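You operate a simulated robot arm through the tools that you are given. There is no shell and no other tool. Be economical: measure what you need, move in short steps, check, and stop when the job is done.

Carry out the task below with a simulated two-armed robot. There is one attempt and no reset: what you move stays moved.

JOB
Pick up the jar marked talc with one hand, pass it to the other hand and put it on the right well of the half-moon table. Open the drawer marked wax, take the open tin marked oak wax from the inside of the drawer marked wax and put it on the top of the white stand, then shut the wax. Take the iron weight on the rack shelf with yellow edge and put it away on the right end of the dark bench. Put the white mug in the bottom of the white sink. Put the block with silver top on the rack shelf with green edge. Put the short moulding with yellow ends on top of the clear cover with two handles. Switch the black switch of the long rest on. Fetch the sanding block marked three twenty and set it on the top of the narrow side bench. Take the tin marked bronze and leave it on the glass pane tinted grey. Lift the lid of the green box open. The order is free. Set down upright: jar marked talc, iron weight, white mug, tin marked bronze.

The check looks at the end state, three seconds after you hand in, the way a careful person would. Anything else that was tipped, shoved, dropped, spilled or broken makes it a failure. A push-on lid holds only when it is set on centred and level and pressed home; a screw cap is set on level and turned clockwise until tight.

ROBOT AND FRAMES
Two 7-joint arms with two-finger parallel grippers on one trunk, on a base that drives. Base frame: it is fixed to the floor where the robot stands at the start and does not move with it; the origin is under the middle of the robot, x ahead of it, y to its left, z up. Units: cm, degrees, N and s.
The left shoulder is at the start at [-8.2, 11.9, 85.1], the right one opposite. With the tool pointing down near the work surface each hand reaches from about 16 to 58 cm from the robot's upright axis, wherever it stands, measured 20 degrees to its own side. Places, roughly: black switch of the long rest [-10, 310, 90]; block with silver top (6x6x4 cm) [490, -300, 120]; bottom of the white sink [350, -280, 70]; clear cover with two handles (49x24x10 cm) [180, 700, 90]; drawer marked wax [350, -30, 120]; glass pane tinted grey (16x12x1 cm) [260, 450, 70]; iron weight (9x6x9 cm) [460, -300, 120]; jar marked talc [50, 0, 100]; lid of the green box [80, 230, 100]; open tin marked oak wax [350, -25, 125]; rack shelf with green edge [480, -300, 90]; right end of the dark bench (44x20 cm) [396, 142, 88]; right well of the half-moon table [130, 40, 70]; sanding block marked three twenty [125, 700, 75]; short moulding with yellow ends (11x5x3 cm) [90, 370, 100]; tin marked bronze [225, 725, 125]; top of the narrow side bench [20, 710, 80]; top of the white stand [390, 380, 80]; white mug (12x8x10 cm) [480, -290, 120]. Payload 3.43 kg a hand.
The TCP of each hand is the grasp point between the finger pads, 3 cm short of the fingertips. In the tool frame z runs along the fingers and y along their closing line. The gripper opens to 9.4 cm. The fingers are 2.8 cm wide and 1 cm thick; the gripper's body (5 by 9.6 cm) begins 5.5 cm behind the TCP.
Orientation is told as [roll, pitch, yaw] about the base's x, y, z axes, in that order, counted from this pose: with the fingers straight down and closing along the base's y, the tool's x points along the base's -x, its y along +y and its z along -z.

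CONTROLS
- The arms move only by the tool jog_arm. It takes "left_motion", "right_motion" or both (then of equal length, played together; a hand with none holds still); each is a list of rows, each an object (a shift or turn left out is 0, a gripper value left out holds the last) with "rotation": the turn, a rotation vector about the base's x, y, z in units of 6 degrees (1.0 is 6 degrees), a list of three; "translation": the shift along the base's x, y, z in units of 40 mm (1.0 is 40 mm), a list of three; "claw": the gripper command, from -1 (fully open) to 1 (shut), values between in proportion. In form: [{"rotation": [wx, wy, wz], "translation": [tx, ty, tz], "claw": claw}, ...]. A call has 1 to 12 rows; each row shifts and turns the commanded pose from where the row before left it. A call with a number of a shift or a turn outside -1 to 1 is refused whole. A row lasts 0.2 s, in which the tool goes at most 5 cm and 8.6 degrees; a call with a longer step from one row to the next is refused whole, and so is a gripper value outside its range. A pose out of reach is approached as far as the arm can. The call stops where the force on the tool passes 40 N (or 10 N more than at its start, if that is more) or the arm is blocked; 0.2 s more then pass. The fingers move at their own pace (about 15.3 cm/s each) and stop on an object; they squeeze with about 24 N. The grip force told is the motor's: it shows also when the fingers shut on nothing. Time passes only in rows, and 0.2 s behind the last, so rows that do not move let the fingers close. It gives the time, the measured TCP pose, the force on the tool (base axes), the opening and the grip force at its end, in the units of the frame above (readings bear some noise), with the torque about the TCP (base axes, N m) and any sound that the robot's microphone picked up.
- Cameras (640 x 400 px; columns grow to the right, rows downward): "scene" is now at [2.57, 0.1, 156.94]; the picture's right is [-0.08, -1.00, 0.00], its down [-0.73, 0.06, -0.68] and it looks along [0.68, -0.05, -0.73] (base axes); focal length 249 px, centre (320, 200). "left" rides on the left gripper at [7.6, -1.4, -10.2] in its tool frame; the picture's right is [0.18, 0.98, 0.00], its down [-0.75, 0.14, -0.64] and it looks along [-0.63, 0.12, 0.77] (tool axes); focal length 243 px, centre (320, 200). "right" rides on the right gripper at [7.6, 1.4, -10.3] in its tool frame; the picture's right is [-0.18, 0.98, 0.00], its down [-0.75, -0.14, -0.64] and it looks along [-0.63, -0.12, 0.77] (tool axes); focal length 243 px, centre (320, 200). There is no depth. A picture from a camera that has moved, and an enlarged one, comes with that camera's place and axes in the base frame and with its lens. The place of the scene camera against the robot may be out by one fixed shift of up to 1.8 cm in any direction.
- capture(camera): a new picture of that camera. No time passes.
- move_column(by): slides the trunk up (or, below 0, down) by that many cm; the arms and the scene camera ride with it, the base frame stays. It gives what a move gives, with no picture.
- base_move(legs): drives the robot by 1 to 6 legs, each [ahead, left, turn to the left] in cm, cm and degrees, along the robot's own axes; the way and the turn of a leg run together, so that a leg with both is an arc; at most 150 cm and 180 degrees a leg. The arms and the cameras ride along, it lands a little off, and it stops where it bumps. It gives what a move gives.
- pan_tilt(pan, tilt): turns the head with the scene camera to pan (to the left, within 143 degrees either way) and tilt (down, from -29 to 69), counted from straight ahead of the robot. It gives what a move gives.
- close_up(camera, box): a new picture of the part [left, top, right, bottom] of that camera's present view, enlarged. No time passes.
- job_done(): hands the job in; it is judged then, once.

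Work in short steps. Places have to be worked out from the pictures, the camera data and where the tool is seen: move nearer, look again, correct. Check each grasp and each placing, and mend what went wrong. You have 535 turns and 316 pictures in all, those below and enlarged ones among them. Open the grippers and draw the arms clear of the work before you hand the job in, unless the task says otherwise.

The tools are called after "Call:" by a JSON object that holds its "method" and its "body". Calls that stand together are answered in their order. jog_arm: Moves the arms, as the interface text tells. Its arguments: {"type":"object","properties":{"left_motion":{"type":"array","items":{"type":"object","properties":{"rotation":{"type":"array","items":{"type":"number"}},"translation":{"type":"array","items":{"type":"number"}},"claw":{"type":"number"}}}},"right_motion":{"type":"array","items":{"type":"object","properties":{"rotation":{"type":"array","items":{"type":"number"}},"translation":{"type":"array","items":{"type":"number"}},"claw":{"type":"number"}}}}},"required":[]} The other tools are called the same way: move_column (by) slides the trunk up or down; base_move (legs) drives the base; pan_tilt (pan, tilt) turns the head that bears the scene camera; capture (camera) takes a picture; close_up (camera, box) takes an enlarged picture of a part of a camera's view; job_done () hands the job in.

At the start:

```text
clock: 0.0
left_position: [29.05, 6.3, 119.98]
left_tcp_rot: [0.0, 0.0, 0.0]
left_contact_force: [-1.0, 0.6, -0.6]
left_wrist_torque: [0.0, -0.02, -0.03]
left_opening: 9.4
left_grasp_force: 0.1
right_position: [26.78, -12.83, 120.86]
right_tcp_rot: [0.0, 0.0, 0.1]
right_contact_force: [-0.3, 0.2, -0.4]
right_wrist_torque: [-0.03, -0.03, -0.02]
right_opening: 9.38
right_grasp_force: 0.2
trunk travel left (down, up): [-27.5, 6.0]
robot x, y, heading: [-0.14, -0.35, 0.3]
head pan, tilt: [-4.4, 47.1]
```

scene: 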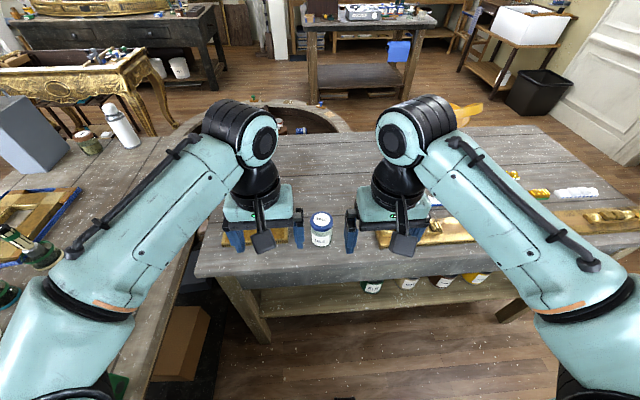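
right: 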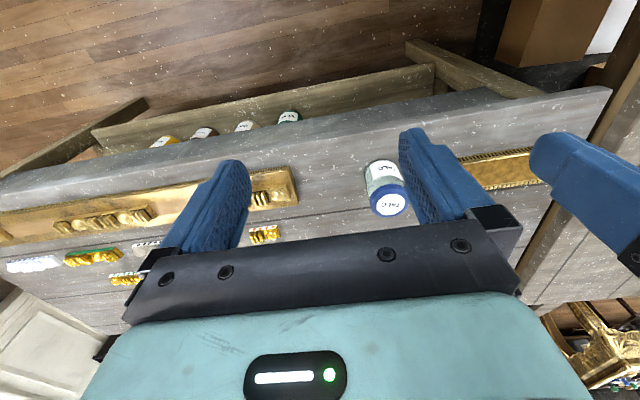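
left: 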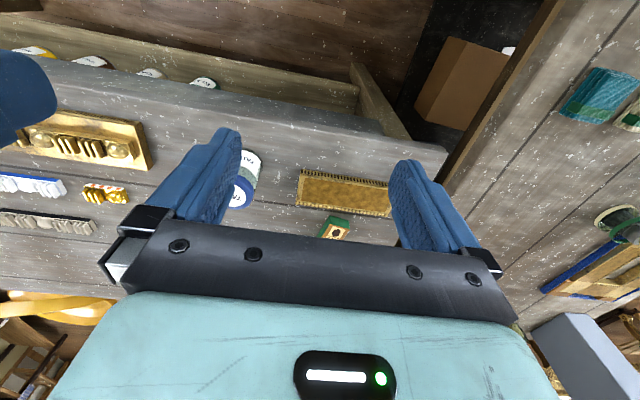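

The jar (TA LC) stands on the bench ahead between the hands. I first look around the room, to the left and the right.

Call:
{"method": "pan_tilt", "body": {"pan": 60, "tilt": 25}}

Call:
{"method": "capture", "body": {"camera": "scene"}}

Call:
{"method": "pan_tilt", "body": {"pan": -30, "tilt": 20}}

Call:
{"method": "capture", "body": {"camera": "scene"}}

Call:
{"method": "pan_tilt", "body": {"pan": 10, "tilt": 20}}

Call:
{"method": "capture", "body": {"camera": "scene"}}

```text
clock: 1.4
left_position: [28.96, 6.36, 120.12]
left_tcp_rot: [0.0, -0.1, 0.1]
left_contact_force: [0.9, 0.9, 0.4]
left_wrist_torque: [-0.01, 0.0, 0.02]
left_opening: 9.39
left_grasp_force: 0.0
right_position: [26.77, -12.81, 120.92]
right_tcp_rot: [0.0, 0.0, 0.0]
right_contact_force: [0.0, 0.2, 0.3]
right_wrist_torque: [-0.02, -0.04, 0.01]
right_opening: 9.4
right_grasp_force: 0.1
trunk travel left (down, up): [-27.5, 6.0]
robot x, y, heading: [-0.04, 0.1, -0.0]
head pan, tilt: [60.0, 25.0]
```

```text
312 pictures are left
camera scene: at [-0.76, 8.69, 160.29], right [0.87, -0.5, 0.0], down [-0.21, -0.37, -0.91], along [0.45, 0.78, -0.42], focal length 249 px, centre (320, 200)
```

scene: 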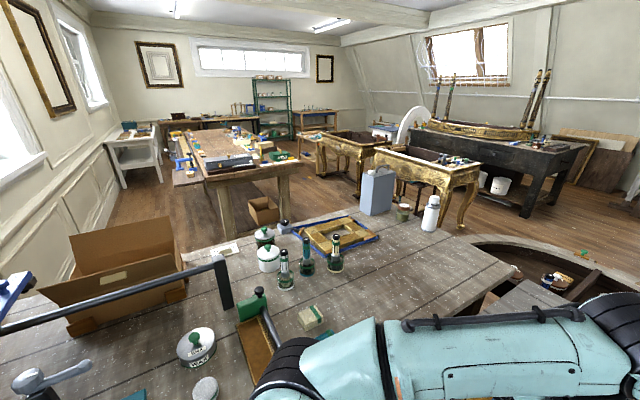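

```text
clock: 3.0
left_position: [29.1, 6.35, 119.88]
left_tcp_rot: [0.0, -0.1, 0.0]
left_contact_force: [-0.3, 0.7, -0.3]
left_wrist_torque: [-0.02, 0.0, -0.01]
left_opening: 9.39
left_grasp_force: 0.0
right_position: [26.74, -12.75, 120.75]
right_tcp_rot: [-0.1, -0.1, 0.0]
right_contact_force: [0.0, -0.2, 0.2]
right_wrist_torque: [-0.01, -0.06, -0.01]
right_opening: 9.4
right_grasp_force: 0.0
trunk travel left (down, up): [-27.5, 6.0]
robot x, y, heading: [0.24, -0.06, 0.0]
head pan, tilt: [-30.0, 20.0]
```

```text
311 pictures are left
camera scene: at [2.7, -3.93, 161.1], right [-0.5, -0.87, 0.0], down [-0.3, 0.17, -0.94], along [0.81, -0.47, -0.34], focal length 249 px, centre (320, 200)
```

scene: 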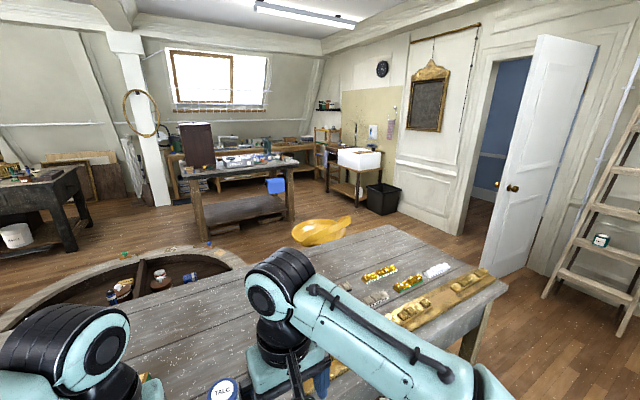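

```text
clock: 4.1
left_position: [29.01, 6.36, 120.0]
left_tcp_rot: [0.0, 0.1, 0.1]
left_contact_force: [-0.2, 0.1, -1.1]
left_wrist_torque: [-0.02, 0.01, 0.01]
left_opening: 9.41
left_grasp_force: 0.2
right_position: [26.78, -12.8, 120.79]
right_tcp_rot: [0.0, 0.1, 0.1]
right_contact_force: [-1.1, 0.8, -0.4]
right_wrist_torque: [-0.01, 0.04, -0.03]
right_opening: 9.38
right_grasp_force: 0.0
trunk travel left (down, up): [-27.5, 6.0]
robot x, y, heading: [-0.17, 0.23, -0.1]
head pan, tilt: [10.0, 20.0]
```

```text
310 pictures are left
camera scene: at [3.8, 2.33, 161.1], right [0.17, -0.98, 0.0], down [-0.34, -0.06, -0.94], along [0.93, 0.16, -0.34], focal length 249 px, centre (320, 200)
```

scene: 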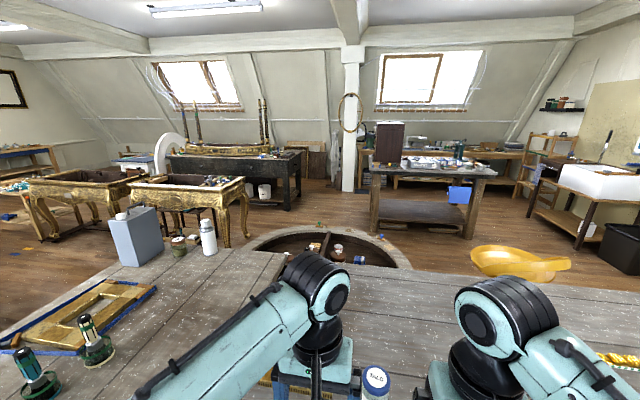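

The hall is laid out. The jar's lid triangulates to about [51.5, -4.4, 95.5]; I look closer at it to get its size.

Call:
{"method": "pan_tilt", "body": {"pan": -3, "tilt": 50}}

Call:
{"method": "close_up", "body": {"camera": "scene", "box": [220, 180, 420, 305]}}

Call:
{"method": "close_up", "body": {"camera": "right", "box": [230, 80, 550, 280]}}

```text
clock: 5.0
left_position: [29.01, 6.46, 120.09]
left_tcp_rot: [0.1, -0.1, 0.0]
left_contact_force: [0.0, 0.5, -0.2]
left_wrist_torque: [0.0, -0.02, 0.01]
left_opening: 9.42
left_grasp_force: 0.0
right_position: [26.87, -12.76, 120.68]
right_tcp_rot: [-0.1, -0.1, 0.0]
right_contact_force: [1.2, 0.3, -0.6]
right_wrist_torque: [0.02, -0.01, 0.01]
right_opening: 9.45
right_grasp_force: 0.1
trunk travel left (down, up): [-27.5, 6.0]
robot x, y, heading: [-0.08, 0.13, 0.1]
head pan, tilt: [-3.0, 50.0]
```

```text
3.20 times, centred on (320, 242) of scene
camera zoom: at [2.32, 0.32, 156.55], right [-0.05, -1.0, 0.0], down [-0.76, 0.04, -0.64], along [0.64, -0.03, -0.77], focal length 797 px, centre (320, 64)
```

zoom: 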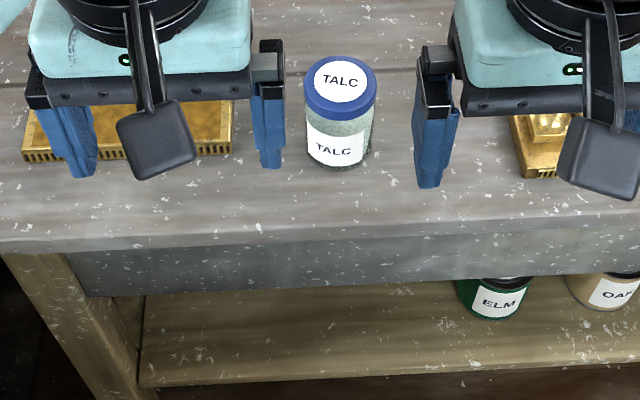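

```text
2.00 times, centred on (390, 180) of right
camera zoom: at [19.13, -11.31, 131.06], right [0.18, 0.98, 0.0], down [0.75, -0.14, 0.64], along [0.63, -0.12, -0.77], focal length 485 px, centre (180, 240)
```

zoom: 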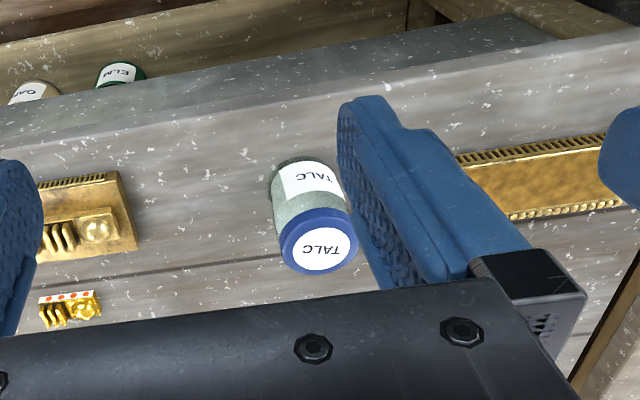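

Jar: about 7.2 cm wide, 10 cm tall, at about [51.6, -4, 85.3–95.5]. Plan: the right hand takes it low from the right side (tilted), then the left takes it from above. I turn the right hand and move the left one aside.

Call:
{"method": "jog_arm", "body": {"right_motion": [{"rotation": [0, 0, -1]}, {"rotation": [0, 0, -1]}, {"rotation": [0, 0, -1]}, {"rotation": [0, 0, -1]}, {"rotation": [0, 0, -1]}, {"rotation": [0, 0, -1]}, {"rotation": [0, 0, -1]}, {"rotation": [0, 0, -1]}, {"rotation": [0, 0, -1]}, {"rotation": [0, 0, -1]}, {"rotation": [0, 0, -1]}, {"rotation": [0, 0, -1]}], "left_motion": [{"translation": [0, 0.5, 0]}, {"translation": [0, 0.5, 0]}, {"translation": [0, 0.5, 0]}, {"translation": [0, 0.5, 0]}, {"translation": [0, 0.5, 0]}, {"translation": [0, 0.5, 0]}, {}, {}, {}, {}, {}, {}]}}

Call:
{"method": "jog_arm", "body": {"right_motion": [{"rotation": [0, 0, -1], "translation": [0.2, -0.5, 0]}, {"rotation": [0, 0, -1], "translation": [0.2, -0.5, 0]}, {"rotation": [0, 0, -1], "translation": [0.2, -0.5, 0]}, {"rotation": [1, 0, 0]}, {"rotation": [1, 0, 0]}, {"rotation": [1, 0, 0]}, {"rotation": [1, 0, 0]}, {"rotation": [1, 0, 0]}, {"rotation": [1, 0, 0]}, {"rotation": [1, 0, 0]}, {"rotation": [1, 0, 0]}, {"rotation": [1, 0, 0]}]}}

```text
clock: 7.6
left_position: [28.9, 18.4, 120.03]
left_tcp_rot: [0.1, 0.0, 0.0]
left_contact_force: [0.5, 0.9, 0.0]
left_wrist_torque: [0.02, 0.02, -0.01]
left_opening: 9.42
left_grasp_force: 0.0
right_position: [26.82, -12.79, 120.88]
right_tcp_rot: [0.0, 0.0, -72.1]
right_contact_force: [-0.7, -0.5, 0.3]
right_wrist_torque: [-0.02, 0.03, -0.03]
right_opening: 9.4
right_grasp_force: 0.0
trunk travel left (down, up): [-27.5, 6.0]
robot x, y, heading: [-0.22, -0.1, 0.1]
head pan, tilt: [-3.0, 50.0]
```

```text
clock: 10.2
left_position: [28.87, 18.44, 119.9]
left_tcp_rot: [0.0, 0.0, 0.0]
left_contact_force: [-0.3, 0.1, 0.7]
left_wrist_torque: [-0.01, -0.03, 0.02]
left_opening: 9.38
left_grasp_force: 0.1
right_position: [29.33, -18.75, 120.86]
right_tcp_rot: [0.1, 54.1, -89.9]
right_contact_force: [-0.5, 0.4, 0.0]
right_wrist_torque: [-0.01, -0.02, 0.03]
right_opening: 9.4
right_grasp_force: 0.0
trunk travel left (down, up): [-27.5, 6.0]
robot x, y, heading: [0.36, -0.36, 0.1]
head pan, tilt: [-3.0, 50.0]
```

The turning works. I bring the right hand to a staging point right of the jar.

Call:
{"method": "jog_arm", "body": {"right_motion": [{"rotation": [1, 0, 0], "translation": [0.7, 0, -0.4]}, {"rotation": [1, 0, 0], "translation": [0.7, 0, -0.4]}, {"rotation": [0.67, 0, 0], "translation": [0.7, 0, -0.4]}, {"translation": [0.7, 0, -0.6]}, {"translation": [0.7, 0, -0.6]}, {"translation": [0.7, 0, -0.6]}, {"translation": [0.7, 0, -0.7]}, {"translation": [0.67, 0.2, -0.7]}, {}]}}

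Call:
{"method": "capture", "body": {"camera": "right"}}

Call:
{"method": "capture", "body": {"camera": "scene"}}

```text
clock: 12.2
left_position: [28.91, 18.47, 120.03]
left_tcp_rot: [0.0, 0.1, 0.0]
left_contact_force: [0.1, -0.7, -0.1]
left_wrist_torque: [0.0, -0.03, -0.02]
left_opening: 9.43
left_grasp_force: 0.1
right_position: [51.56, -18.08, 103.34]
right_tcp_rot: [0.1, 70.0, -90.0]
right_contact_force: [-0.4, -0.3, 0.1]
right_wrist_torque: [0.0, -0.02, -0.02]
right_opening: 9.4
right_grasp_force: 0.1
trunk travel left (down, up): [-27.5, 6.0]
robot x, y, heading: [-0.05, -0.15, 0.1]
head pan, tilt: [-3.0, 50.0]
```

```text
307 pictures are left
camera right: at [52.86, -25.11, 114.01], right [0.98, -0.06, -0.17], down [-0.14, -0.86, -0.49], along [-0.12, 0.51, -0.85], focal length 243 px, centre (320, 200)
```

right: 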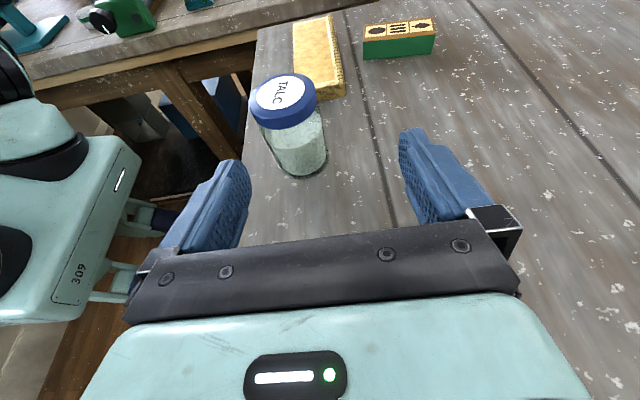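

```text
306 pictures are left
camera scene: at [2.25, 0.32, 156.54], right [-0.05, -1.0, 0.0], down [-0.76, 0.04, -0.64], along [0.64, -0.03, -0.77], focal length 249 px, centre (320, 200)
```

scene: 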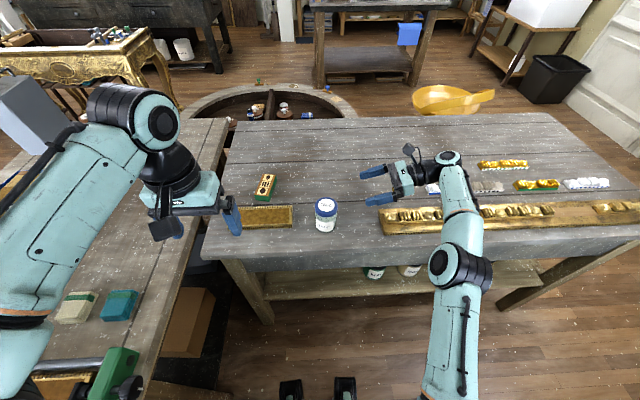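

Combining the new view with the earlier ones puts the lid top at about [48.4, -4, 98.7] and the bench at about z 89.5. I correct and go lower beside it.

Call:
{"method": "jog_arm", "body": {"right_motion": [{"translation": [-0.4, 0, -0.5]}, {"translation": [-0.4, 0, -0.5]}, {"translation": [0, 0.3, -0.5]}, {"translation": [0, 0.3, -0.5]}, {"translation": [0, 0.2, -0.3]}, {}]}}

Call:
{"method": "capture", "body": {"camera": "right"}}

Call:
{"method": "close_up", "body": {"camera": "scene", "box": [260, 130, 460, 255]}}

```text
clock: 13.2
left_position: [28.92, 18.47, 120.01]
left_tcp_rot: [-0.1, 0.1, 0.0]
left_contact_force: [-0.3, 0.1, -0.5]
left_wrist_torque: [-0.05, 0.03, -0.01]
left_opening: 9.4
left_grasp_force: 0.1
right_position: [48.48, -16.63, 96.9]
right_tcp_rot: [3.2, 70.0, -87.6]
right_contact_force: [-4.2, -3.8, 8.6]
right_wrist_torque: [-0.64, 0.23, -0.2]
right_opening: 9.38
right_grasp_force: 0.0
trunk travel left (down, up): [-27.5, 6.0]
robot x, y, heading: [0.2, -0.34, -0.0]
head pan, tilt: [-3.0, 50.0]
stopped in row 4 (right hand): the force on the tool passed its limit at 50 N (the readings are from after the stop); the commanded pose is now the measured one
```

```text
305 pictures are left
camera right: at [49.55, -23.57, 107.61], right [0.99, -0.07, -0.15], down [-0.14, -0.86, -0.49], along [-0.1, 0.51, -0.86], focal length 243 px, centre (320, 200)
```

right: 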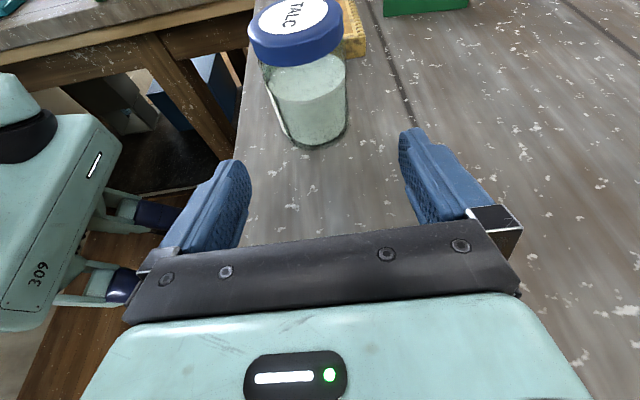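

```text
3.20 times, centred on (360, 192) of scene
camera zoom: at [2.24, 0.3, 156.54], right [-0.05, -1.0, 0.0], down [-0.76, 0.04, -0.64], along [0.64, -0.03, -0.77], focal length 797 px, centre (192, 224)
```

zoom: 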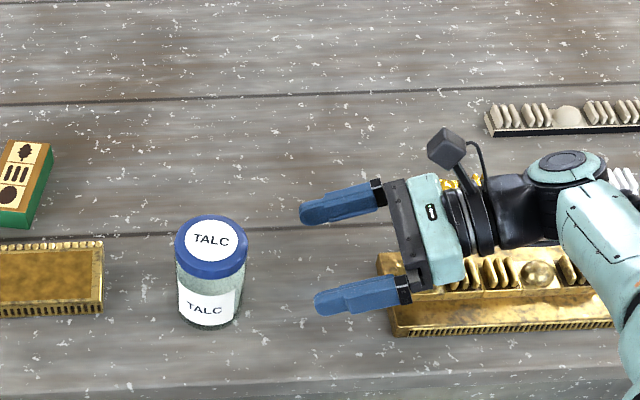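

The hand's body touched the moulding behind it. I lift off, swing to come in from front-right (fingers pointing +x+y), clear of the moulding.

Call:
{"method": "jog_arm", "body": {"right_motion": [{"translation": [0, 0, 0.6]}, {"translation": [0, 0, 0.8]}, {"translation": [0, 0, 0.8]}, {"rotation": [0, 0, -0.9], "translation": [-0.5, 0.1, 0]}, {"rotation": [0, 0, -1], "translation": [-0.5, 0.1, 0]}, {"rotation": [0, 0, -1], "translation": [-0.5, 0.1, 0]}, {"rotation": [0, 0, -1], "translation": [-0.5, 0.1, 0]}, {"rotation": [0, 0, -1]}, {"rotation": [0, 0, -1]}, {"rotation": [0, 0, -1]}, {"rotation": [0, 0, -1]}, {}]}}

Call:
{"method": "capture", "body": {"camera": "right"}}

Call:
{"method": "close_up", "body": {"camera": "scene", "box": [240, 130, 640, 380]}}

```text
clock: 15.8
left_position: [28.97, 18.39, 120.01]
left_tcp_rot: [0.0, 0.0, 0.1]
left_contact_force: [0.0, 1.0, 0.3]
left_wrist_torque: [0.01, 0.03, -0.04]
left_opening: 9.42
left_grasp_force: 0.1
right_position: [40.62, -14.9, 105.66]
right_tcp_rot: [2.8, 69.9, -135.3]
right_contact_force: [0.7, -0.5, -0.6]
right_wrist_torque: [-0.02, 0.01, 0.01]
right_opening: 9.42
right_grasp_force: 0.0
trunk travel left (down, up): [-27.5, 6.0]
robot x, y, heading: [0.01, -0.3, -0.4]
head pan, tilt: [-3.0, 50.0]
```

```text
303 pictures are left
camera right: at [36.16, -20.54, 116.34], right [0.61, -0.77, -0.16], down [-0.73, -0.48, -0.49], along [0.3, 0.41, -0.86], focal length 243 px, centre (320, 200)
```

right: 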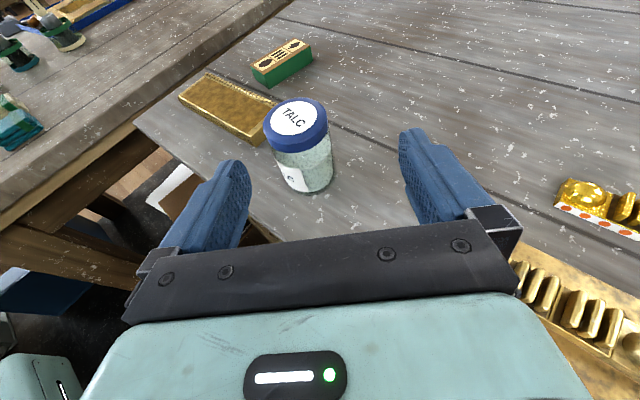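

```text
1.60 times, centred on (440, 255) of scene
camera zoom: at [2.35, 0.29, 156.54], right [-0.05, -1.0, 0.0], down [-0.77, 0.04, -0.64], along [0.64, -0.03, -0.77], focal length 398 px, centre (128, 112)
```

zoom: 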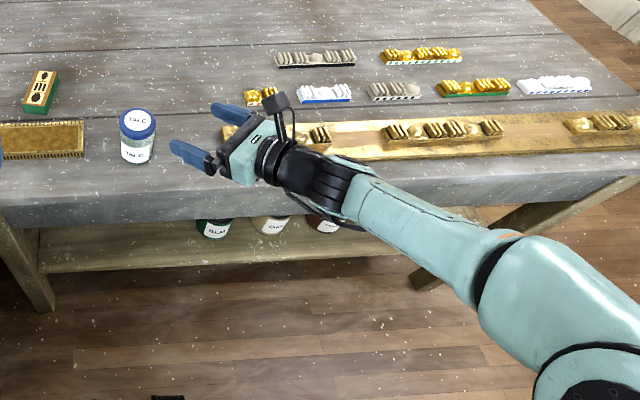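

The jar is at [48.6, -3.9], bench top about z 88.5. I descend to a pre-grasp spot front-right of it.

Call:
{"method": "jog_arm", "body": {"right_motion": [{"translation": [0.08, 0.23, -0.65]}, {"translation": [0.08, 0.23, -0.65]}, {"translation": [0.08, 0.23, -0.65]}, {"translation": [0.08, 0.23, -0.65]}, {"translation": [0.08, 0.23, -0.6]}, {}]}}

Call:
{"method": "capture", "body": {"camera": "right"}}

```text
clock: 17.2
left_position: [28.83, 18.34, 120.04]
left_tcp_rot: [0.1, 0.0, 0.1]
left_contact_force: [0.3, -0.3, -0.5]
left_wrist_torque: [0.0, 0.01, 0.02]
left_opening: 9.4
left_grasp_force: 0.0
right_position: [42.19, -10.49, 92.77]
right_tcp_rot: [2.9, 70.0, -135.3]
right_contact_force: [0.7, -0.4, -0.7]
right_wrist_torque: [0.03, 0.03, 0.05]
right_opening: 9.4
right_grasp_force: 0.2
trunk travel left (down, up): [-27.5, 6.0]
robot x, y, heading: [0.05, -0.17, -0.2]
head pan, tilt: [-3.0, 50.0]
```

```text
301 pictures are left
camera right: at [37.75, -15.98, 103.46], right [0.61, -0.77, -0.16], down [-0.73, -0.48, -0.49], along [0.3, 0.42, -0.86], focal length 243 px, centre (320, 200)
```

right: 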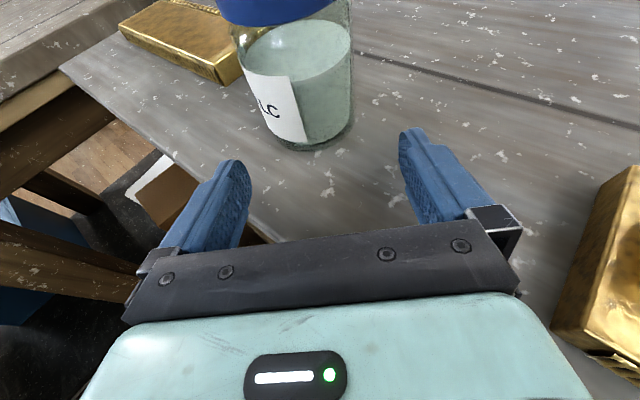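

The jar sits about 1.2 cm left of the gripper's centre line; I shift sideways and move a bit nearer, then look again.

Call:
{"method": "jog_arm", "body": {"right_motion": [{"translation": [-0.2, 0.22, 0]}, {"translation": [0.37, 0.33, 0]}, {}]}}

Call:
{"method": "capture", "body": {"camera": "right"}}

Call:
{"method": "close_up", "body": {"camera": "scene", "box": [260, 150, 460, 275]}}

```text
clock: 18.0
left_position: [28.94, 18.35, 119.95]
left_tcp_rot: [0.0, 0.0, 0.0]
left_contact_force: [-0.5, 0.3, -0.2]
left_wrist_torque: [-0.01, -0.01, -0.02]
left_opening: 9.39
left_grasp_force: 0.1
right_position: [42.73, -7.92, 92.75]
right_tcp_rot: [2.8, 70.0, -135.2]
right_contact_force: [0.6, -0.5, -0.4]
right_wrist_torque: [-0.01, -0.02, -0.02]
right_opening: 9.41
right_grasp_force: 0.0
trunk travel left (down, up): [-27.5, 6.0]
robot x, y, heading: [-0.1, -0.21, -0.0]
head pan, tilt: [-3.0, 50.0]
```

```text
300 pictures are left
camera right: at [38.22, -13.64, 103.43], right [0.61, -0.77, -0.16], down [-0.73, -0.48, -0.49], along [0.3, 0.42, -0.86], focal length 243 px, centre (320, 200)
```

right: 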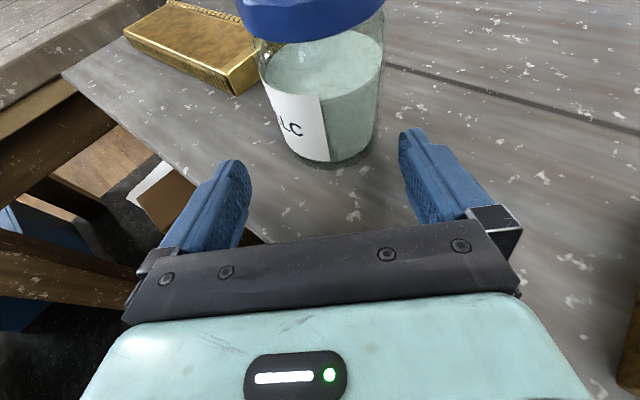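

```text
3.20 times, centred on (360, 212) of scene
camera zoom: at [2.29, 0.28, 156.54], right [-0.05, -1.0, 0.0], down [-0.76, 0.04, -0.64], along [0.64, -0.03, -0.77], focal length 797 px, centre (192, 160)
```

zoom: 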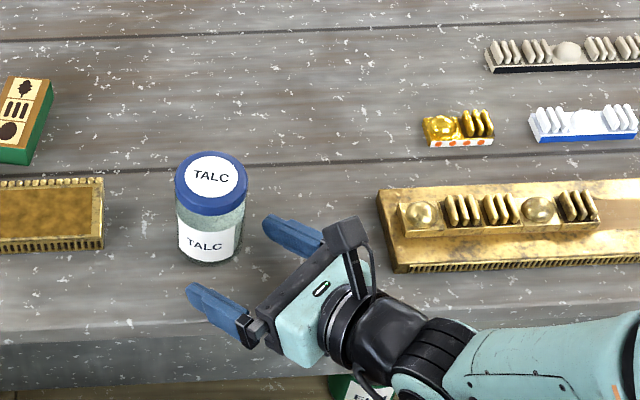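

Now aligned. I advance about 7 cm and close on the jar.

Call:
{"method": "jog_arm", "body": {"right_motion": [{"translation": [0.33, 0.29, -0.08]}, {"translation": [0.33, 0.29, -0.05]}, {"translation": [0.33, 0.29, 0]}, {"translation": [0.3, 0.27, 0]}, {}]}}

Call:
{"method": "capture", "body": {"camera": "right"}}

```text
clock: 18.8
left_position: [28.95, 18.39, 119.93]
left_tcp_rot: [0.0, 0.0, -0.1]
left_contact_force: [0.3, -0.3, -0.6]
left_wrist_torque: [-0.01, 0.02, -0.03]
left_opening: 9.41
left_grasp_force: 0.1
right_position: [46.27, -5.22, 92.52]
right_tcp_rot: [3.1, 70.2, -135.1]
right_contact_force: [-5.0, -4.5, 7.6]
right_wrist_torque: [0.33, 0.26, 0.36]
right_opening: 9.41
right_grasp_force: 0.1
trunk travel left (down, up): [-27.5, 6.0]
robot x, y, heading: [-0.02, -0.03, -0.3]
head pan, tilt: [-3.0, 50.0]
stopped in row 3 (right hand): the force on the tool passed its limit at 130 N (the readings are from after the stop); the commanded pose is now the measured one
```

```text
298 pictures are left
camera right: at [41.81, -10.71, 103.08], right [0.61, -0.77, -0.16], down [-0.73, -0.48, -0.5], along [0.31, 0.42, -0.85], focal length 243 px, centre (320, 200)
```

right: 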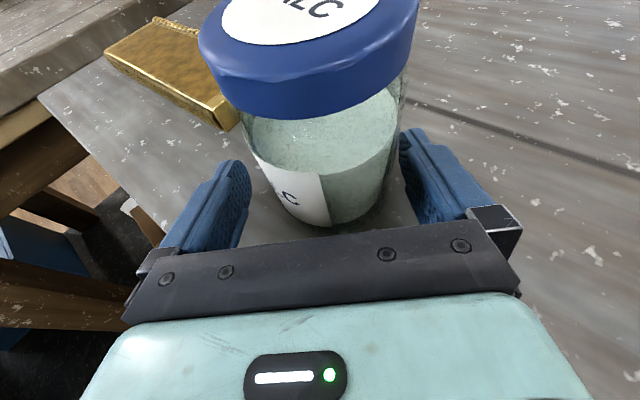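

The wrist met the bench edge (jar untouched). I back off slightly, steepen the tilt by 12°, and try again with small steps.

Call:
{"method": "jog_arm", "body": {"right_motion": [{"translation": [-0.25, -0.15, 0.3]}, {"rotation": [-0.664, 0.748, 0]}, {"rotation": [-0.664, 0.748, 0]}, {"translation": [0, 0, -0.2]}, {"translation": [0.25, 0.28, 0]}, {"translation": [0.2, 0.22, 0]}, {"translation": [0.15, 0.2, 0]}, {}]}}

Call:
{"method": "capture", "body": {"camera": "right"}}

```text
clock: 20.6
left_position: [28.67, 18.26, 120.05]
left_tcp_rot: [0.1, -0.1, -0.2]
left_contact_force: [0.2, -0.5, 0.4]
left_wrist_torque: [0.01, -0.02, -0.02]
left_opening: 9.45
left_grasp_force: 0.0
right_position: [47.72, -3.0, 92.83]
right_tcp_rot: [1.9, 58.4, -136.2]
right_contact_force: [-11.6, -12.4, 19.7]
right_wrist_torque: [0.62, 0.62, 0.73]
right_opening: 9.31
right_grasp_force: 0.0
trunk travel left (down, up): [-27.5, 6.0]
robot x, y, heading: [0.22, -0.06, -0.0]
head pan, tilt: [-3.0, 50.0]
```

```text
297 pictures are left
camera right: at [44.85, -7.03, 104.74], right [0.59, -0.79, -0.14], down [-0.79, -0.53, -0.31], along [0.17, 0.29, -0.94], focal length 243 px, centre (320, 200)
```

right: 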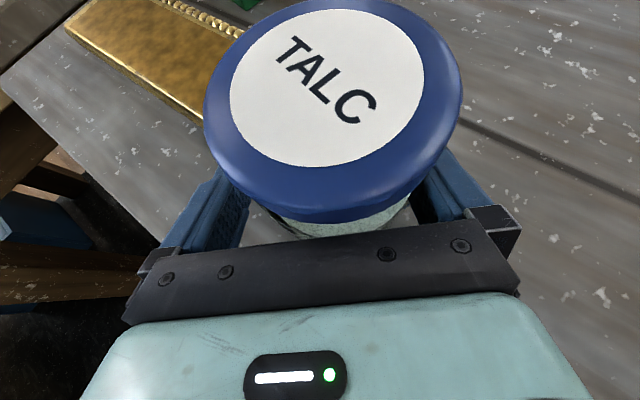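

The jar is between the fingers nearly at the TCP. I ease up slightly to relieve the contact and close.

Call:
{"method": "jog_arm", "body": {"right_motion": [{"translation": [-0.05, -0.05, 0.12]}, {"claw": 1}, {"claw": 1}, {"claw": 1}, {"claw": 1}]}}

Call:
{"method": "capture", "body": {"camera": "right"}}

```text
clock: 21.8
left_position: [28.98, 18.26, 119.87]
left_tcp_rot: [0.0, 0.0, -0.2]
left_contact_force: [0.1, -0.3, 0.1]
left_wrist_torque: [-0.01, 0.02, -0.03]
left_opening: 9.39
left_grasp_force: 0.0
right_position: [47.52, -3.12, 93.03]
right_tcp_rot: [1.8, 58.2, -136.3]
right_contact_force: [0.8, -0.1, -4.0]
right_wrist_torque: [0.01, 0.0, -0.02]
right_opening: 7.09
right_grasp_force: 23.8
trunk travel left (down, up): [-27.5, 6.0]
robot x, y, heading: [0.24, -0.14, 0.0]
head pan, tilt: [-3.0, 50.0]
```

```text
296 pictures are left
camera right: at [44.82, -7.21, 104.99], right [0.59, -0.8, -0.14], down [-0.79, -0.53, -0.3], along [0.17, 0.29, -0.94], focal length 243 px, centre (320, 200)
```

right: 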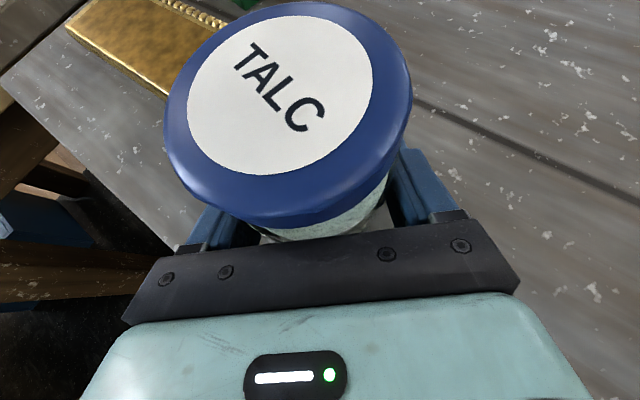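

Jar gripped (7.1 cm). I lift it straight up, then draw back and turn so the right fingers point to +y.

Call:
{"method": "jog_arm", "body": {"right_motion": [{"translation": [0, 0, 0.4]}, {"translation": [0, 0, 0.7]}, {"translation": [0, 0, 0.8]}, {"translation": [0, 0, 0.8]}, {"translation": [-0.2, 0, 0.8], "rotation": [0, 0, 1]}, {"translation": [-0.3, 0, 0.8], "rotation": [0, 0, 1]}, {"translation": [-0.4, 0, 0], "rotation": [0, 0, 1]}, {"translation": [-0.4, 0, 0], "rotation": [0, 0, 1]}, {"translation": [-0.4, 0, 0], "rotation": [0, 0, 1]}, {"translation": [-0.4, 0, 0], "rotation": [0, 0, 1]}, {"rotation": [0, 0, 1]}, {"rotation": [0, 0, 1]}]}}

Call:
{"method": "jog_arm", "body": {"left_motion": [{"rotation": [0, 0, -1], "translation": [0.5, 0, 0]}, {"rotation": [0, 0, -1], "translation": [0.5, 0, 0]}, {"rotation": [0, 0, -1], "translation": [0.5, 0, 0]}, {"rotation": [0, 0, -1]}, {"rotation": [0, 0, -1]}, {"rotation": [0, 0, -1]}, {"rotation": [0, 0, -1]}, {"rotation": [0, 0, -1]}, {"rotation": [0, 0, -1]}, {"rotation": [0, 0, -1]}, {"rotation": [0, 0, -1]}, {"rotation": [0, 0, -1]}]}}

Call:
{"method": "capture", "body": {"camera": "scene"}}

```text
clock: 24.4
left_position: [28.92, 18.4, 119.99]
left_tcp_rot: [0.1, 0.0, -0.1]
left_contact_force: [-0.3, 0.2, -0.1]
left_wrist_torque: [-0.04, 0.03, -0.03]
left_opening: 9.39
left_grasp_force: 0.1
right_position: [39.15, -3.17, 110.31]
right_tcp_rot: [1.7, 58.2, -88.3]
right_contact_force: [-0.2, -0.6, -3.2]
right_wrist_torque: [0.05, 0.04, 0.02]
right_opening: 7.08
right_grasp_force: 24.2
trunk travel left (down, up): [-27.5, 6.0]
robot x, y, heading: [0.58, 0.46, -0.2]
head pan, tilt: [-3.0, 50.0]
```

```text
clock: 27.0
left_position: [35.03, 18.26, 119.98]
left_tcp_rot: [-0.1, 0.0, -72.1]
left_contact_force: [-0.6, 0.4, -0.4]
left_wrist_torque: [0.01, -0.01, 0.01]
left_opening: 9.38
left_grasp_force: 0.0
right_position: [39.31, -3.17, 110.37]
right_tcp_rot: [1.7, 58.2, -88.5]
right_contact_force: [-0.4, -0.4, -4.3]
right_wrist_torque: [-0.03, -0.02, 0.0]
right_opening: 7.1
right_grasp_force: 24.1
trunk travel left (down, up): [-27.5, 6.0]
robot x, y, heading: [-0.29, -0.2, -0.3]
head pan, tilt: [-3.0, 50.0]
```

```text
295 pictures are left
camera scene: at [2.33, 0.26, 156.54], right [-0.05, -1.0, 0.0], down [-0.77, 0.04, -0.64], along [0.64, -0.03, -0.77], focal length 249 px, centre (320, 200)
```

scene: 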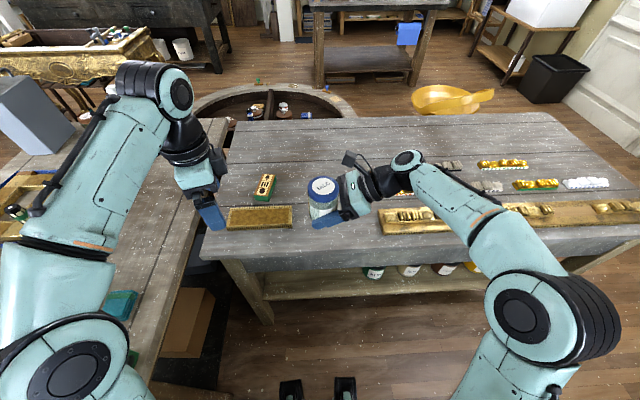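

Jar is held well. Now I bring the left hand (turned −90°, tilted 12°) above the jar's lid.

Call:
{"method": "jog_arm", "body": {"left_motion": [{"rotation": [0, 0, -1], "translation": [0.5, 0, 0.7]}, {"rotation": [0, 0, -1], "translation": [0.5, 0, 0.7]}, {"rotation": [0, 0, -1], "translation": [0, 0, 0.7]}, {"rotation": [-1, 0, 0], "translation": [0, -0.5, 0]}, {"rotation": [-1, 0, 0], "translation": [0, -0.7, 0]}, {"translation": [0, -0.8, 0]}, {"translation": [0, -0.8, 0]}, {"translation": [0, -0.8, 0]}, {"translation": [0, -0.8, 0]}, {"translation": [0, -0.5, 0]}, {}]}}

Call:
{"method": "capture", "body": {"camera": "left"}}

Call:
{"method": "close_up", "body": {"camera": "scene", "box": [220, 100, 460, 250]}}

```text
clock: 29.4
left_position: [33.17, 3.01, 123.68]
left_tcp_rot: [-2.1, -11.6, -86.5]
left_contact_force: [-0.5, -0.8, 0.4]
left_wrist_torque: [0.0, 0.0, 0.01]
left_opening: 9.38
left_grasp_force: 0.2
left hand out of reach, approached as far as the arm can: row 1, 2, 3
right_position: [39.26, -3.09, 110.39]
right_tcp_rot: [1.6, 58.2, -88.4]
right_contact_force: [-0.6, 0.0, -4.2]
right_wrist_torque: [-0.03, -0.02, 0.01]
right_opening: 7.11
right_grasp_force: 24.2
trunk travel left (down, up): [-27.5, 6.0]
robot x, y, heading: [0.39, -0.45, -0.3]
head pan, tilt: [-3.0, 50.0]
```

```text
294 pictures are left
camera left: at [31.47, 12.26, 132.29], right [0.97, 0.23, -0.07], down [0.2, -0.6, 0.78], along [0.14, -0.77, -0.63], focal length 243 px, centre (320, 200)
```

left: 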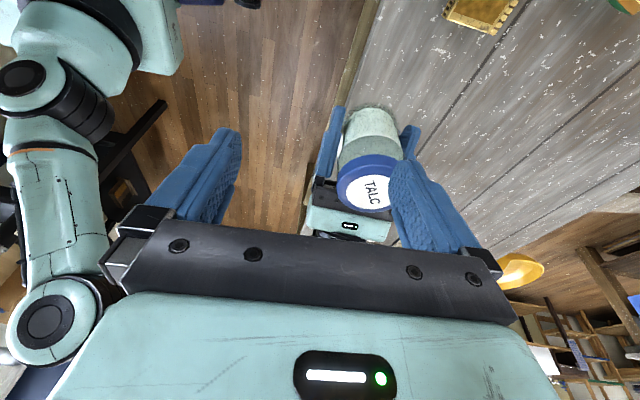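

```text
2.67 times, centred on (340, 175) of scene
camera zoom: at [2.32, 0.29, 156.54], right [-0.05, -1.0, 0.0], down [-0.77, 0.04, -0.64], along [0.64, -0.03, -0.77], focal length 664 px, centre (267, 267)
```

zoom: 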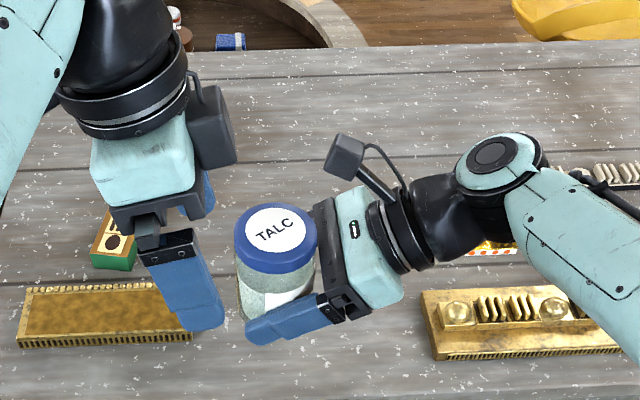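

Left hand ran into its height limit. I lower the right hand with the jar by 8 cm, then align the left above it.

Call:
{"method": "jog_arm", "body": {"right_motion": [{"translation": [0, 0, -0.7]}, {"translation": [0, 0, -0.7]}, {"translation": [0, 0, -0.6]}, {}, {}, {}, {}, {}, {}], "left_motion": [{}, {"translation": [0, 0, -0.6]}, {"translation": [0.4, 0, -0.6]}, {"translation": [0.5, 0, -0.3]}, {"translation": [0.6, -0.2, 0]}, {"translation": [0, -0.5, 0]}, {"translation": [0, -0.4, 0]}, {}, {}]}}

Call:
{"method": "capture", "body": {"camera": "left"}}

Call:
{"method": "close_up", "body": {"camera": "scene", "box": [220, 100, 460, 250]}}

```text
clock: 31.4
left_position: [38.91, -1.18, 117.63]
left_tcp_rot: [-2.1, -11.5, -86.6]
left_contact_force: [0.3, 0.3, 0.5]
left_wrist_torque: [0.01, -0.03, -0.01]
left_opening: 9.4
left_grasp_force: 0.1
right_position: [39.31, -3.31, 102.2]
right_tcp_rot: [1.8, 58.2, -88.3]
right_contact_force: [-0.3, -0.1, -3.7]
right_wrist_torque: [0.01, 0.0, -0.01]
right_opening: 7.09
right_grasp_force: 24.6
trunk travel left (down, up): [-27.5, 6.0]
robot x, y, heading: [0.05, -0.04, 0.2]
head pan, tilt: [-3.0, 50.0]
```

```text
292 pictures are left
camera left: at [37.17, 8.12, 126.21], right [0.97, 0.23, -0.07], down [0.2, -0.6, 0.78], along [0.14, -0.77, -0.63], focal length 243 px, centre (320, 200)
```

left: 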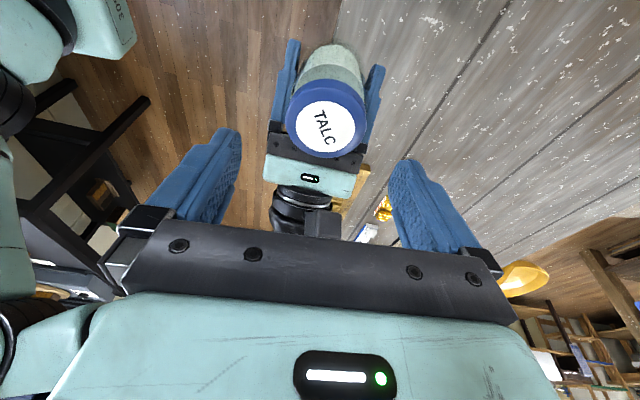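

```text
2.67 times, centred on (340, 175) of scene
camera zoom: at [2.32, 0.25, 156.54], right [-0.05, -1.0, 0.0], down [-0.77, 0.04, -0.64], along [0.64, -0.03, -0.77], focal length 664 px, centre (267, 267)
```

zoom: 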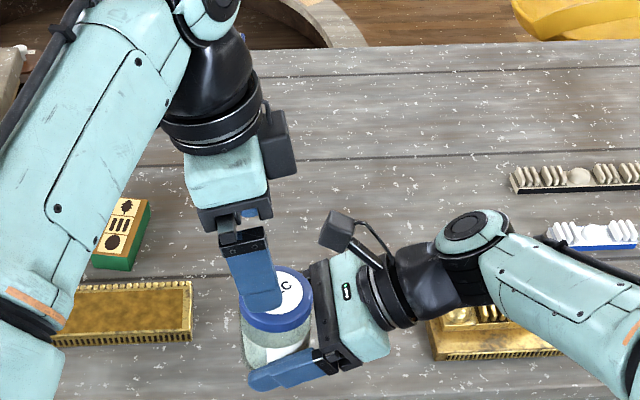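

Jar lid is at about [39.2, -3.1, 107.8] as seen from the left camera. I lower the left hand around the lid.

Call:
{"method": "jog_arm", "body": {"left_motion": [{"translation": [0.08, -0.18, -0.5]}, {"translation": [0, 0, -0.5]}, {"translation": [0, 0, -0.5]}, {"translation": [0, 0, -0.5]}, {"translation": [0, 0, -0.5]}, {}]}}

Call:
{"method": "capture", "body": {"camera": "left"}}

Call:
{"method": "close_up", "body": {"camera": "scene", "box": [240, 125, 440, 250]}}

```text
clock: 32.8
left_position: [39.09, -2.12, 107.51]
left_tcp_rot: [-2.1, -11.5, -86.5]
left_contact_force: [0.4, 0.3, -0.4]
left_wrist_torque: [0.01, -0.01, -0.02]
left_opening: 9.4
left_grasp_force: 0.2
right_position: [39.3, -3.13, 102.34]
right_tcp_rot: [1.7, 58.2, -88.5]
right_contact_force: [0.0, -1.1, -4.1]
right_wrist_torque: [-0.03, 0.02, 0.01]
right_opening: 7.11
right_grasp_force: 24.2
trunk travel left (down, up): [-27.5, 6.0]
robot x, y, heading: [-0.05, -0.14, -0.2]
head pan, tilt: [-3.0, 50.0]
```

```text
290 pictures are left
camera left: at [37.41, 7.18, 116.08], right [0.97, 0.23, -0.07], down [0.2, -0.6, 0.78], along [0.14, -0.77, -0.63], focal length 243 px, centre (320, 200)
```

left: 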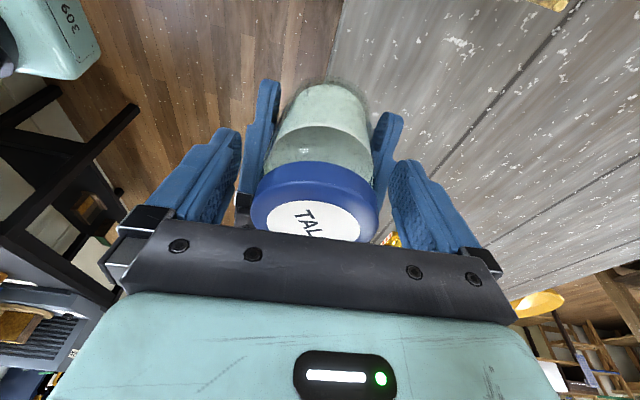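

```text
3.20 times, centred on (340, 188) of scene
camera zoom: at [2.31, 0.26, 156.54], right [-0.05, -1.0, 0.0], down [-0.77, 0.04, -0.64], along [0.64, -0.03, -0.77], focal length 797 px, centre (256, 240)
```

zoom: 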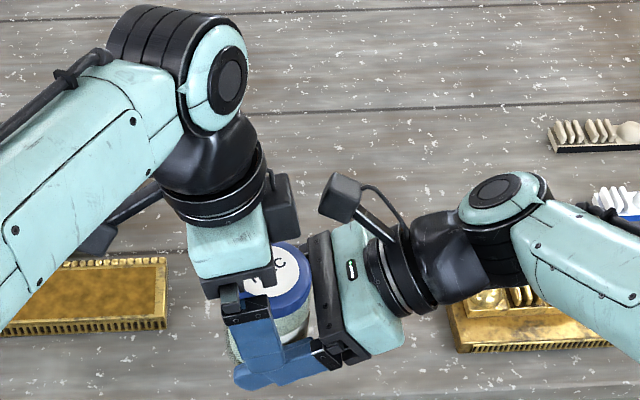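

The lid is between the left fingers. A slight −y nudge, then I close the left hand.

Call:
{"method": "jog_arm", "body": {"left_motion": [{"translation": [0.02, -0.08, 0]}, {"claw": 1}, {"claw": 1}, {"claw": 1}, {"claw": 1}, {"claw": 1}]}}

Call:
{"method": "capture", "body": {"camera": "left"}}

```text
clock: 34.2
left_position: [39.2, -2.4, 107.53]
left_tcp_rot: [-2.2, -11.6, -86.6]
left_contact_force: [-14.8, 0.5, 0.1]
left_wrist_torque: [-0.04, 0.19, -0.09]
left_opening: 7.11
left_grasp_force: 23.7
right_position: [39.25, -3.21, 102.11]
right_tcp_rot: [1.8, 58.1, -88.5]
right_contact_force: [15.9, 0.1, -3.8]
right_wrist_torque: [0.05, 0.64, -0.04]
right_opening: 7.06
right_grasp_force: 24.4
trunk travel left (down, up): [-27.5, 6.0]
robot x, y, heading: [0.06, 0.01, -0.3]
head pan, tilt: [-3.0, 50.0]
```

```text
288 pictures are left
camera left: at [37.53, 6.86, 116.07], right [0.97, 0.23, -0.08], down [0.2, -0.6, 0.77], along [0.13, -0.77, -0.63], focal length 243 px, centre (320, 200)
```

left: 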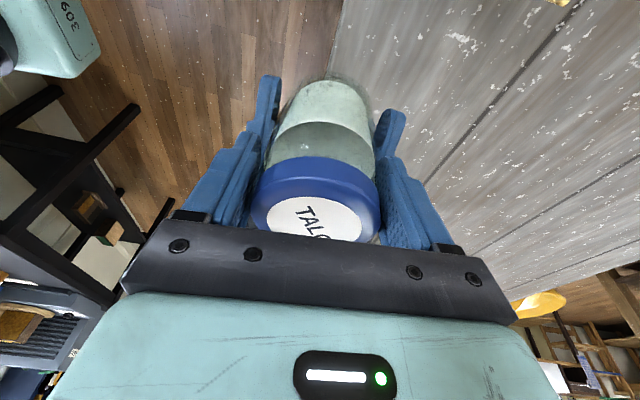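

Both hands hold the jar. I release the right and draw it back along its own finger axis.

Call:
{"method": "jog_arm", "body": {"left_motion": [{"translation": [-0.03, 0, 0]}, {}, {}, {}, {}, {}, {}], "right_motion": [{}, {"claw": -1}, {"claw": -1}, {"translation": [0, -0.6, 0.3]}, {"translation": [0, -0.8, 0.4]}, {"translation": [0, -0.8, 0.3]}, {}]}}

Call:
{"method": "capture", "body": {"camera": "left"}}

Call:
{"method": "capture", "body": {"camera": "scene"}}

```text
clock: 35.8
left_position: [38.92, -2.31, 107.58]
left_tcp_rot: [-2.0, -11.6, -86.4]
left_contact_force: [0.0, 0.1, 0.2]
left_wrist_torque: [0.05, 0.03, 0.03]
left_opening: 7.08
left_grasp_force: 24.1
right_position: [39.35, -12.12, 106.12]
right_tcp_rot: [1.7, 58.2, -88.2]
right_contact_force: [0.4, 0.8, -0.3]
right_wrist_torque: [0.0, 0.01, 0.02]
right_opening: 9.39
right_grasp_force: 0.2
trunk travel left (down, up): [-27.5, 6.0]
robot x, y, heading: [-0.15, -0.09, 0.0]
head pan, tilt: [-3.0, 50.0]
```

```text
287 pictures are left
camera left: at [37.4, 6.91, 116.07], right [0.97, 0.23, -0.07], down [0.2, -0.6, 0.78], along [0.14, -0.77, -0.63], focal length 243 px, centre (320, 200)
```

left: 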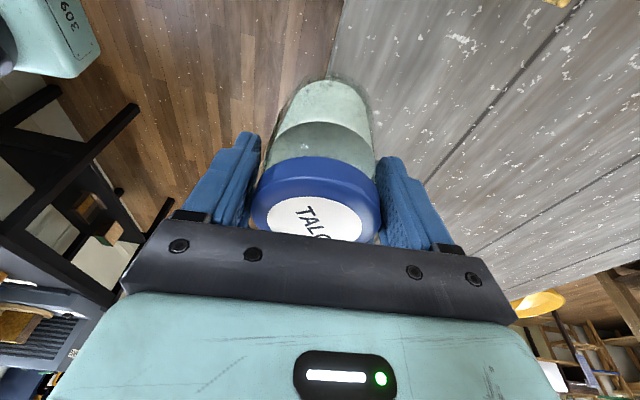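

```text
286 pictures are left
camera scene: at [2.32, 0.3, 156.54], right [-0.05, -1.0, 0.0], down [-0.77, 0.04, -0.64], along [0.64, -0.03, -0.77], focal length 249 px, centre (320, 200)
```

scene: 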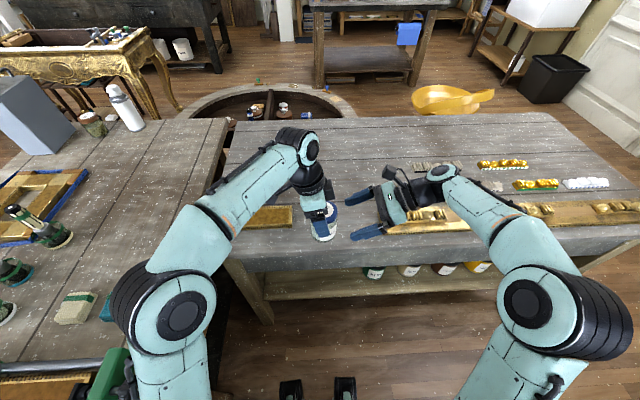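

Pass done; the left hand holds the jar. I retract both arms for driving and bring the right hand back to pointing down.

Call:
{"method": "jog_arm", "body": {"left_motion": [{"translation": [0, 0, 0.6]}, {"translation": [0, 0, 0.6]}, {"translation": [-0.4, 0.5, 0.3]}, {"translation": [-0.4, 0.5, 0]}, {"translation": [-0.4, 0.5, 0]}, {"translation": [-0.4, 0.5, 0]}, {"translation": [0, 0.5, 0]}, {}, {}, {}, {}, {}], "right_motion": [{"rotation": [-1, 0, 0], "translation": [0, -0.3, 0.5]}, {"rotation": [-1, 0, 0], "translation": [0, -0.3, 0.5]}, {"rotation": [-1, 0, 0], "translation": [-0.4, 0, 0.5]}, {"rotation": [-1, 0, 0], "translation": [-0.4, 0, 0.5]}, {"rotation": [-1, 0, 0], "translation": [-0.4, 0, 0.5]}, {"rotation": [-1, 0, 0], "translation": [-0.4, 0, 0]}, {"rotation": [-1, 0, 0], "translation": [-0.4, 0, 0]}, {"rotation": [-1, 0, 0]}, {"rotation": [-1, 0, 0]}, {"rotation": [-0.7, 0, 0]}, {"rotation": [0, 0, 1]}, {"rotation": [0, 0, 1]}]}}

Call:
{"method": "jog_arm", "body": {"right_motion": [{"rotation": [0, 0, 1]}, {"rotation": [0, 0, 1]}, {"rotation": [0, 0, 1]}, {"rotation": [0, 0, 1]}, {"rotation": [0, 0, 1]}, {"rotation": [0, 0, 1]}, {"rotation": [0, 0, 1]}, {"rotation": [0, 0, 1]}, {"rotation": [0, 0, 1]}, {"rotation": [0, 0, 1]}, {"rotation": [0, 0, 1]}, {"rotation": [0, 0, 1]}]}}

Call:
{"method": "pan_tilt", "body": {"pan": -60, "tilt": 35}}

Call:
{"method": "capture", "body": {"camera": "scene"}}

```text
clock: 38.4
left_position: [32.83, 7.68, 113.61]
left_tcp_rot: [-2.1, -11.6, -86.5]
left_contact_force: [-0.3, 0.0, -3.4]
left_wrist_torque: [0.03, 0.0, 0.0]
left_opening: 7.09
left_grasp_force: 23.8
right_position: [31.26, -14.3, 116.28]
right_tcp_rot: [0.3, 0.0, -77.1]
right_contact_force: [0.4, -0.3, -0.5]
right_wrist_torque: [-0.01, -0.01, 0.01]
right_opening: 9.4
right_grasp_force: 0.0
trunk travel left (down, up): [-27.5, 6.0]
robot x, y, heading: [-0.21, 0.08, -0.2]
head pan, tilt: [-3.0, 50.0]
```

```text
clock: 41.0
left_position: [32.75, 7.57, 113.6]
left_tcp_rot: [-2.1, -11.6, -86.5]
left_contact_force: [1.0, 0.0, -4.2]
left_wrist_torque: [0.02, 0.0, -0.01]
left_opening: 7.08
left_grasp_force: 23.9
right_position: [31.34, -14.08, 116.3]
right_tcp_rot: [0.3, 0.0, -5.0]
right_contact_force: [-1.3, 0.6, 0.8]
right_wrist_torque: [0.0, -0.02, 0.0]
right_opening: 9.4
right_grasp_force: 0.1
trunk travel left (down, up): [-27.5, 6.0]
robot x, y, heading: [-0.18, -0.01, 0.1]
head pan, tilt: [-3.0, 50.0]
```

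```text
clock: 42.2
left_position: [32.78, 7.63, 113.56]
left_tcp_rot: [-2.0, -11.6, -86.5]
left_contact_force: [0.3, 0.1, -4.2]
left_wrist_torque: [0.01, -0.04, 0.0]
left_opening: 7.08
left_grasp_force: 24.2
right_position: [31.19, -14.23, 116.26]
right_tcp_rot: [0.3, 0.0, -5.3]
right_contact_force: [1.0, -0.5, -0.7]
right_wrist_torque: [-0.01, 0.03, 0.01]
right_opening: 9.41
right_grasp_force: 0.1
trunk travel left (down, up): [-27.5, 6.0]
robot x, y, heading: [-0.26, -0.09, -0.1]
head pan, tilt: [-60.0, 35.0]
```

```text
285 pictures are left
camera scene: at [-0.97, -6.94, 158.71], right [-0.87, -0.5, 0.0], down [-0.29, 0.5, -0.82], along [0.41, -0.71, -0.57], focal length 249 px, centre (320, 200)
```

scene: 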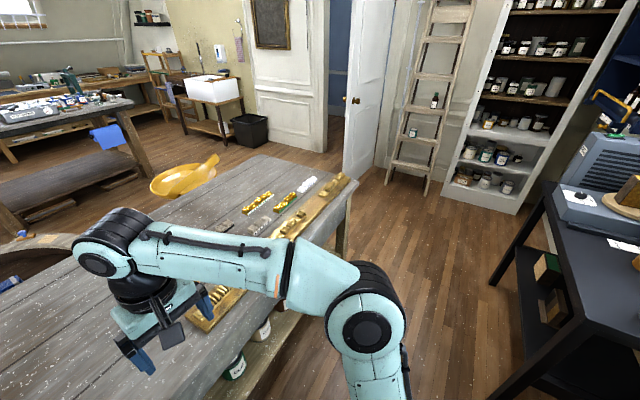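

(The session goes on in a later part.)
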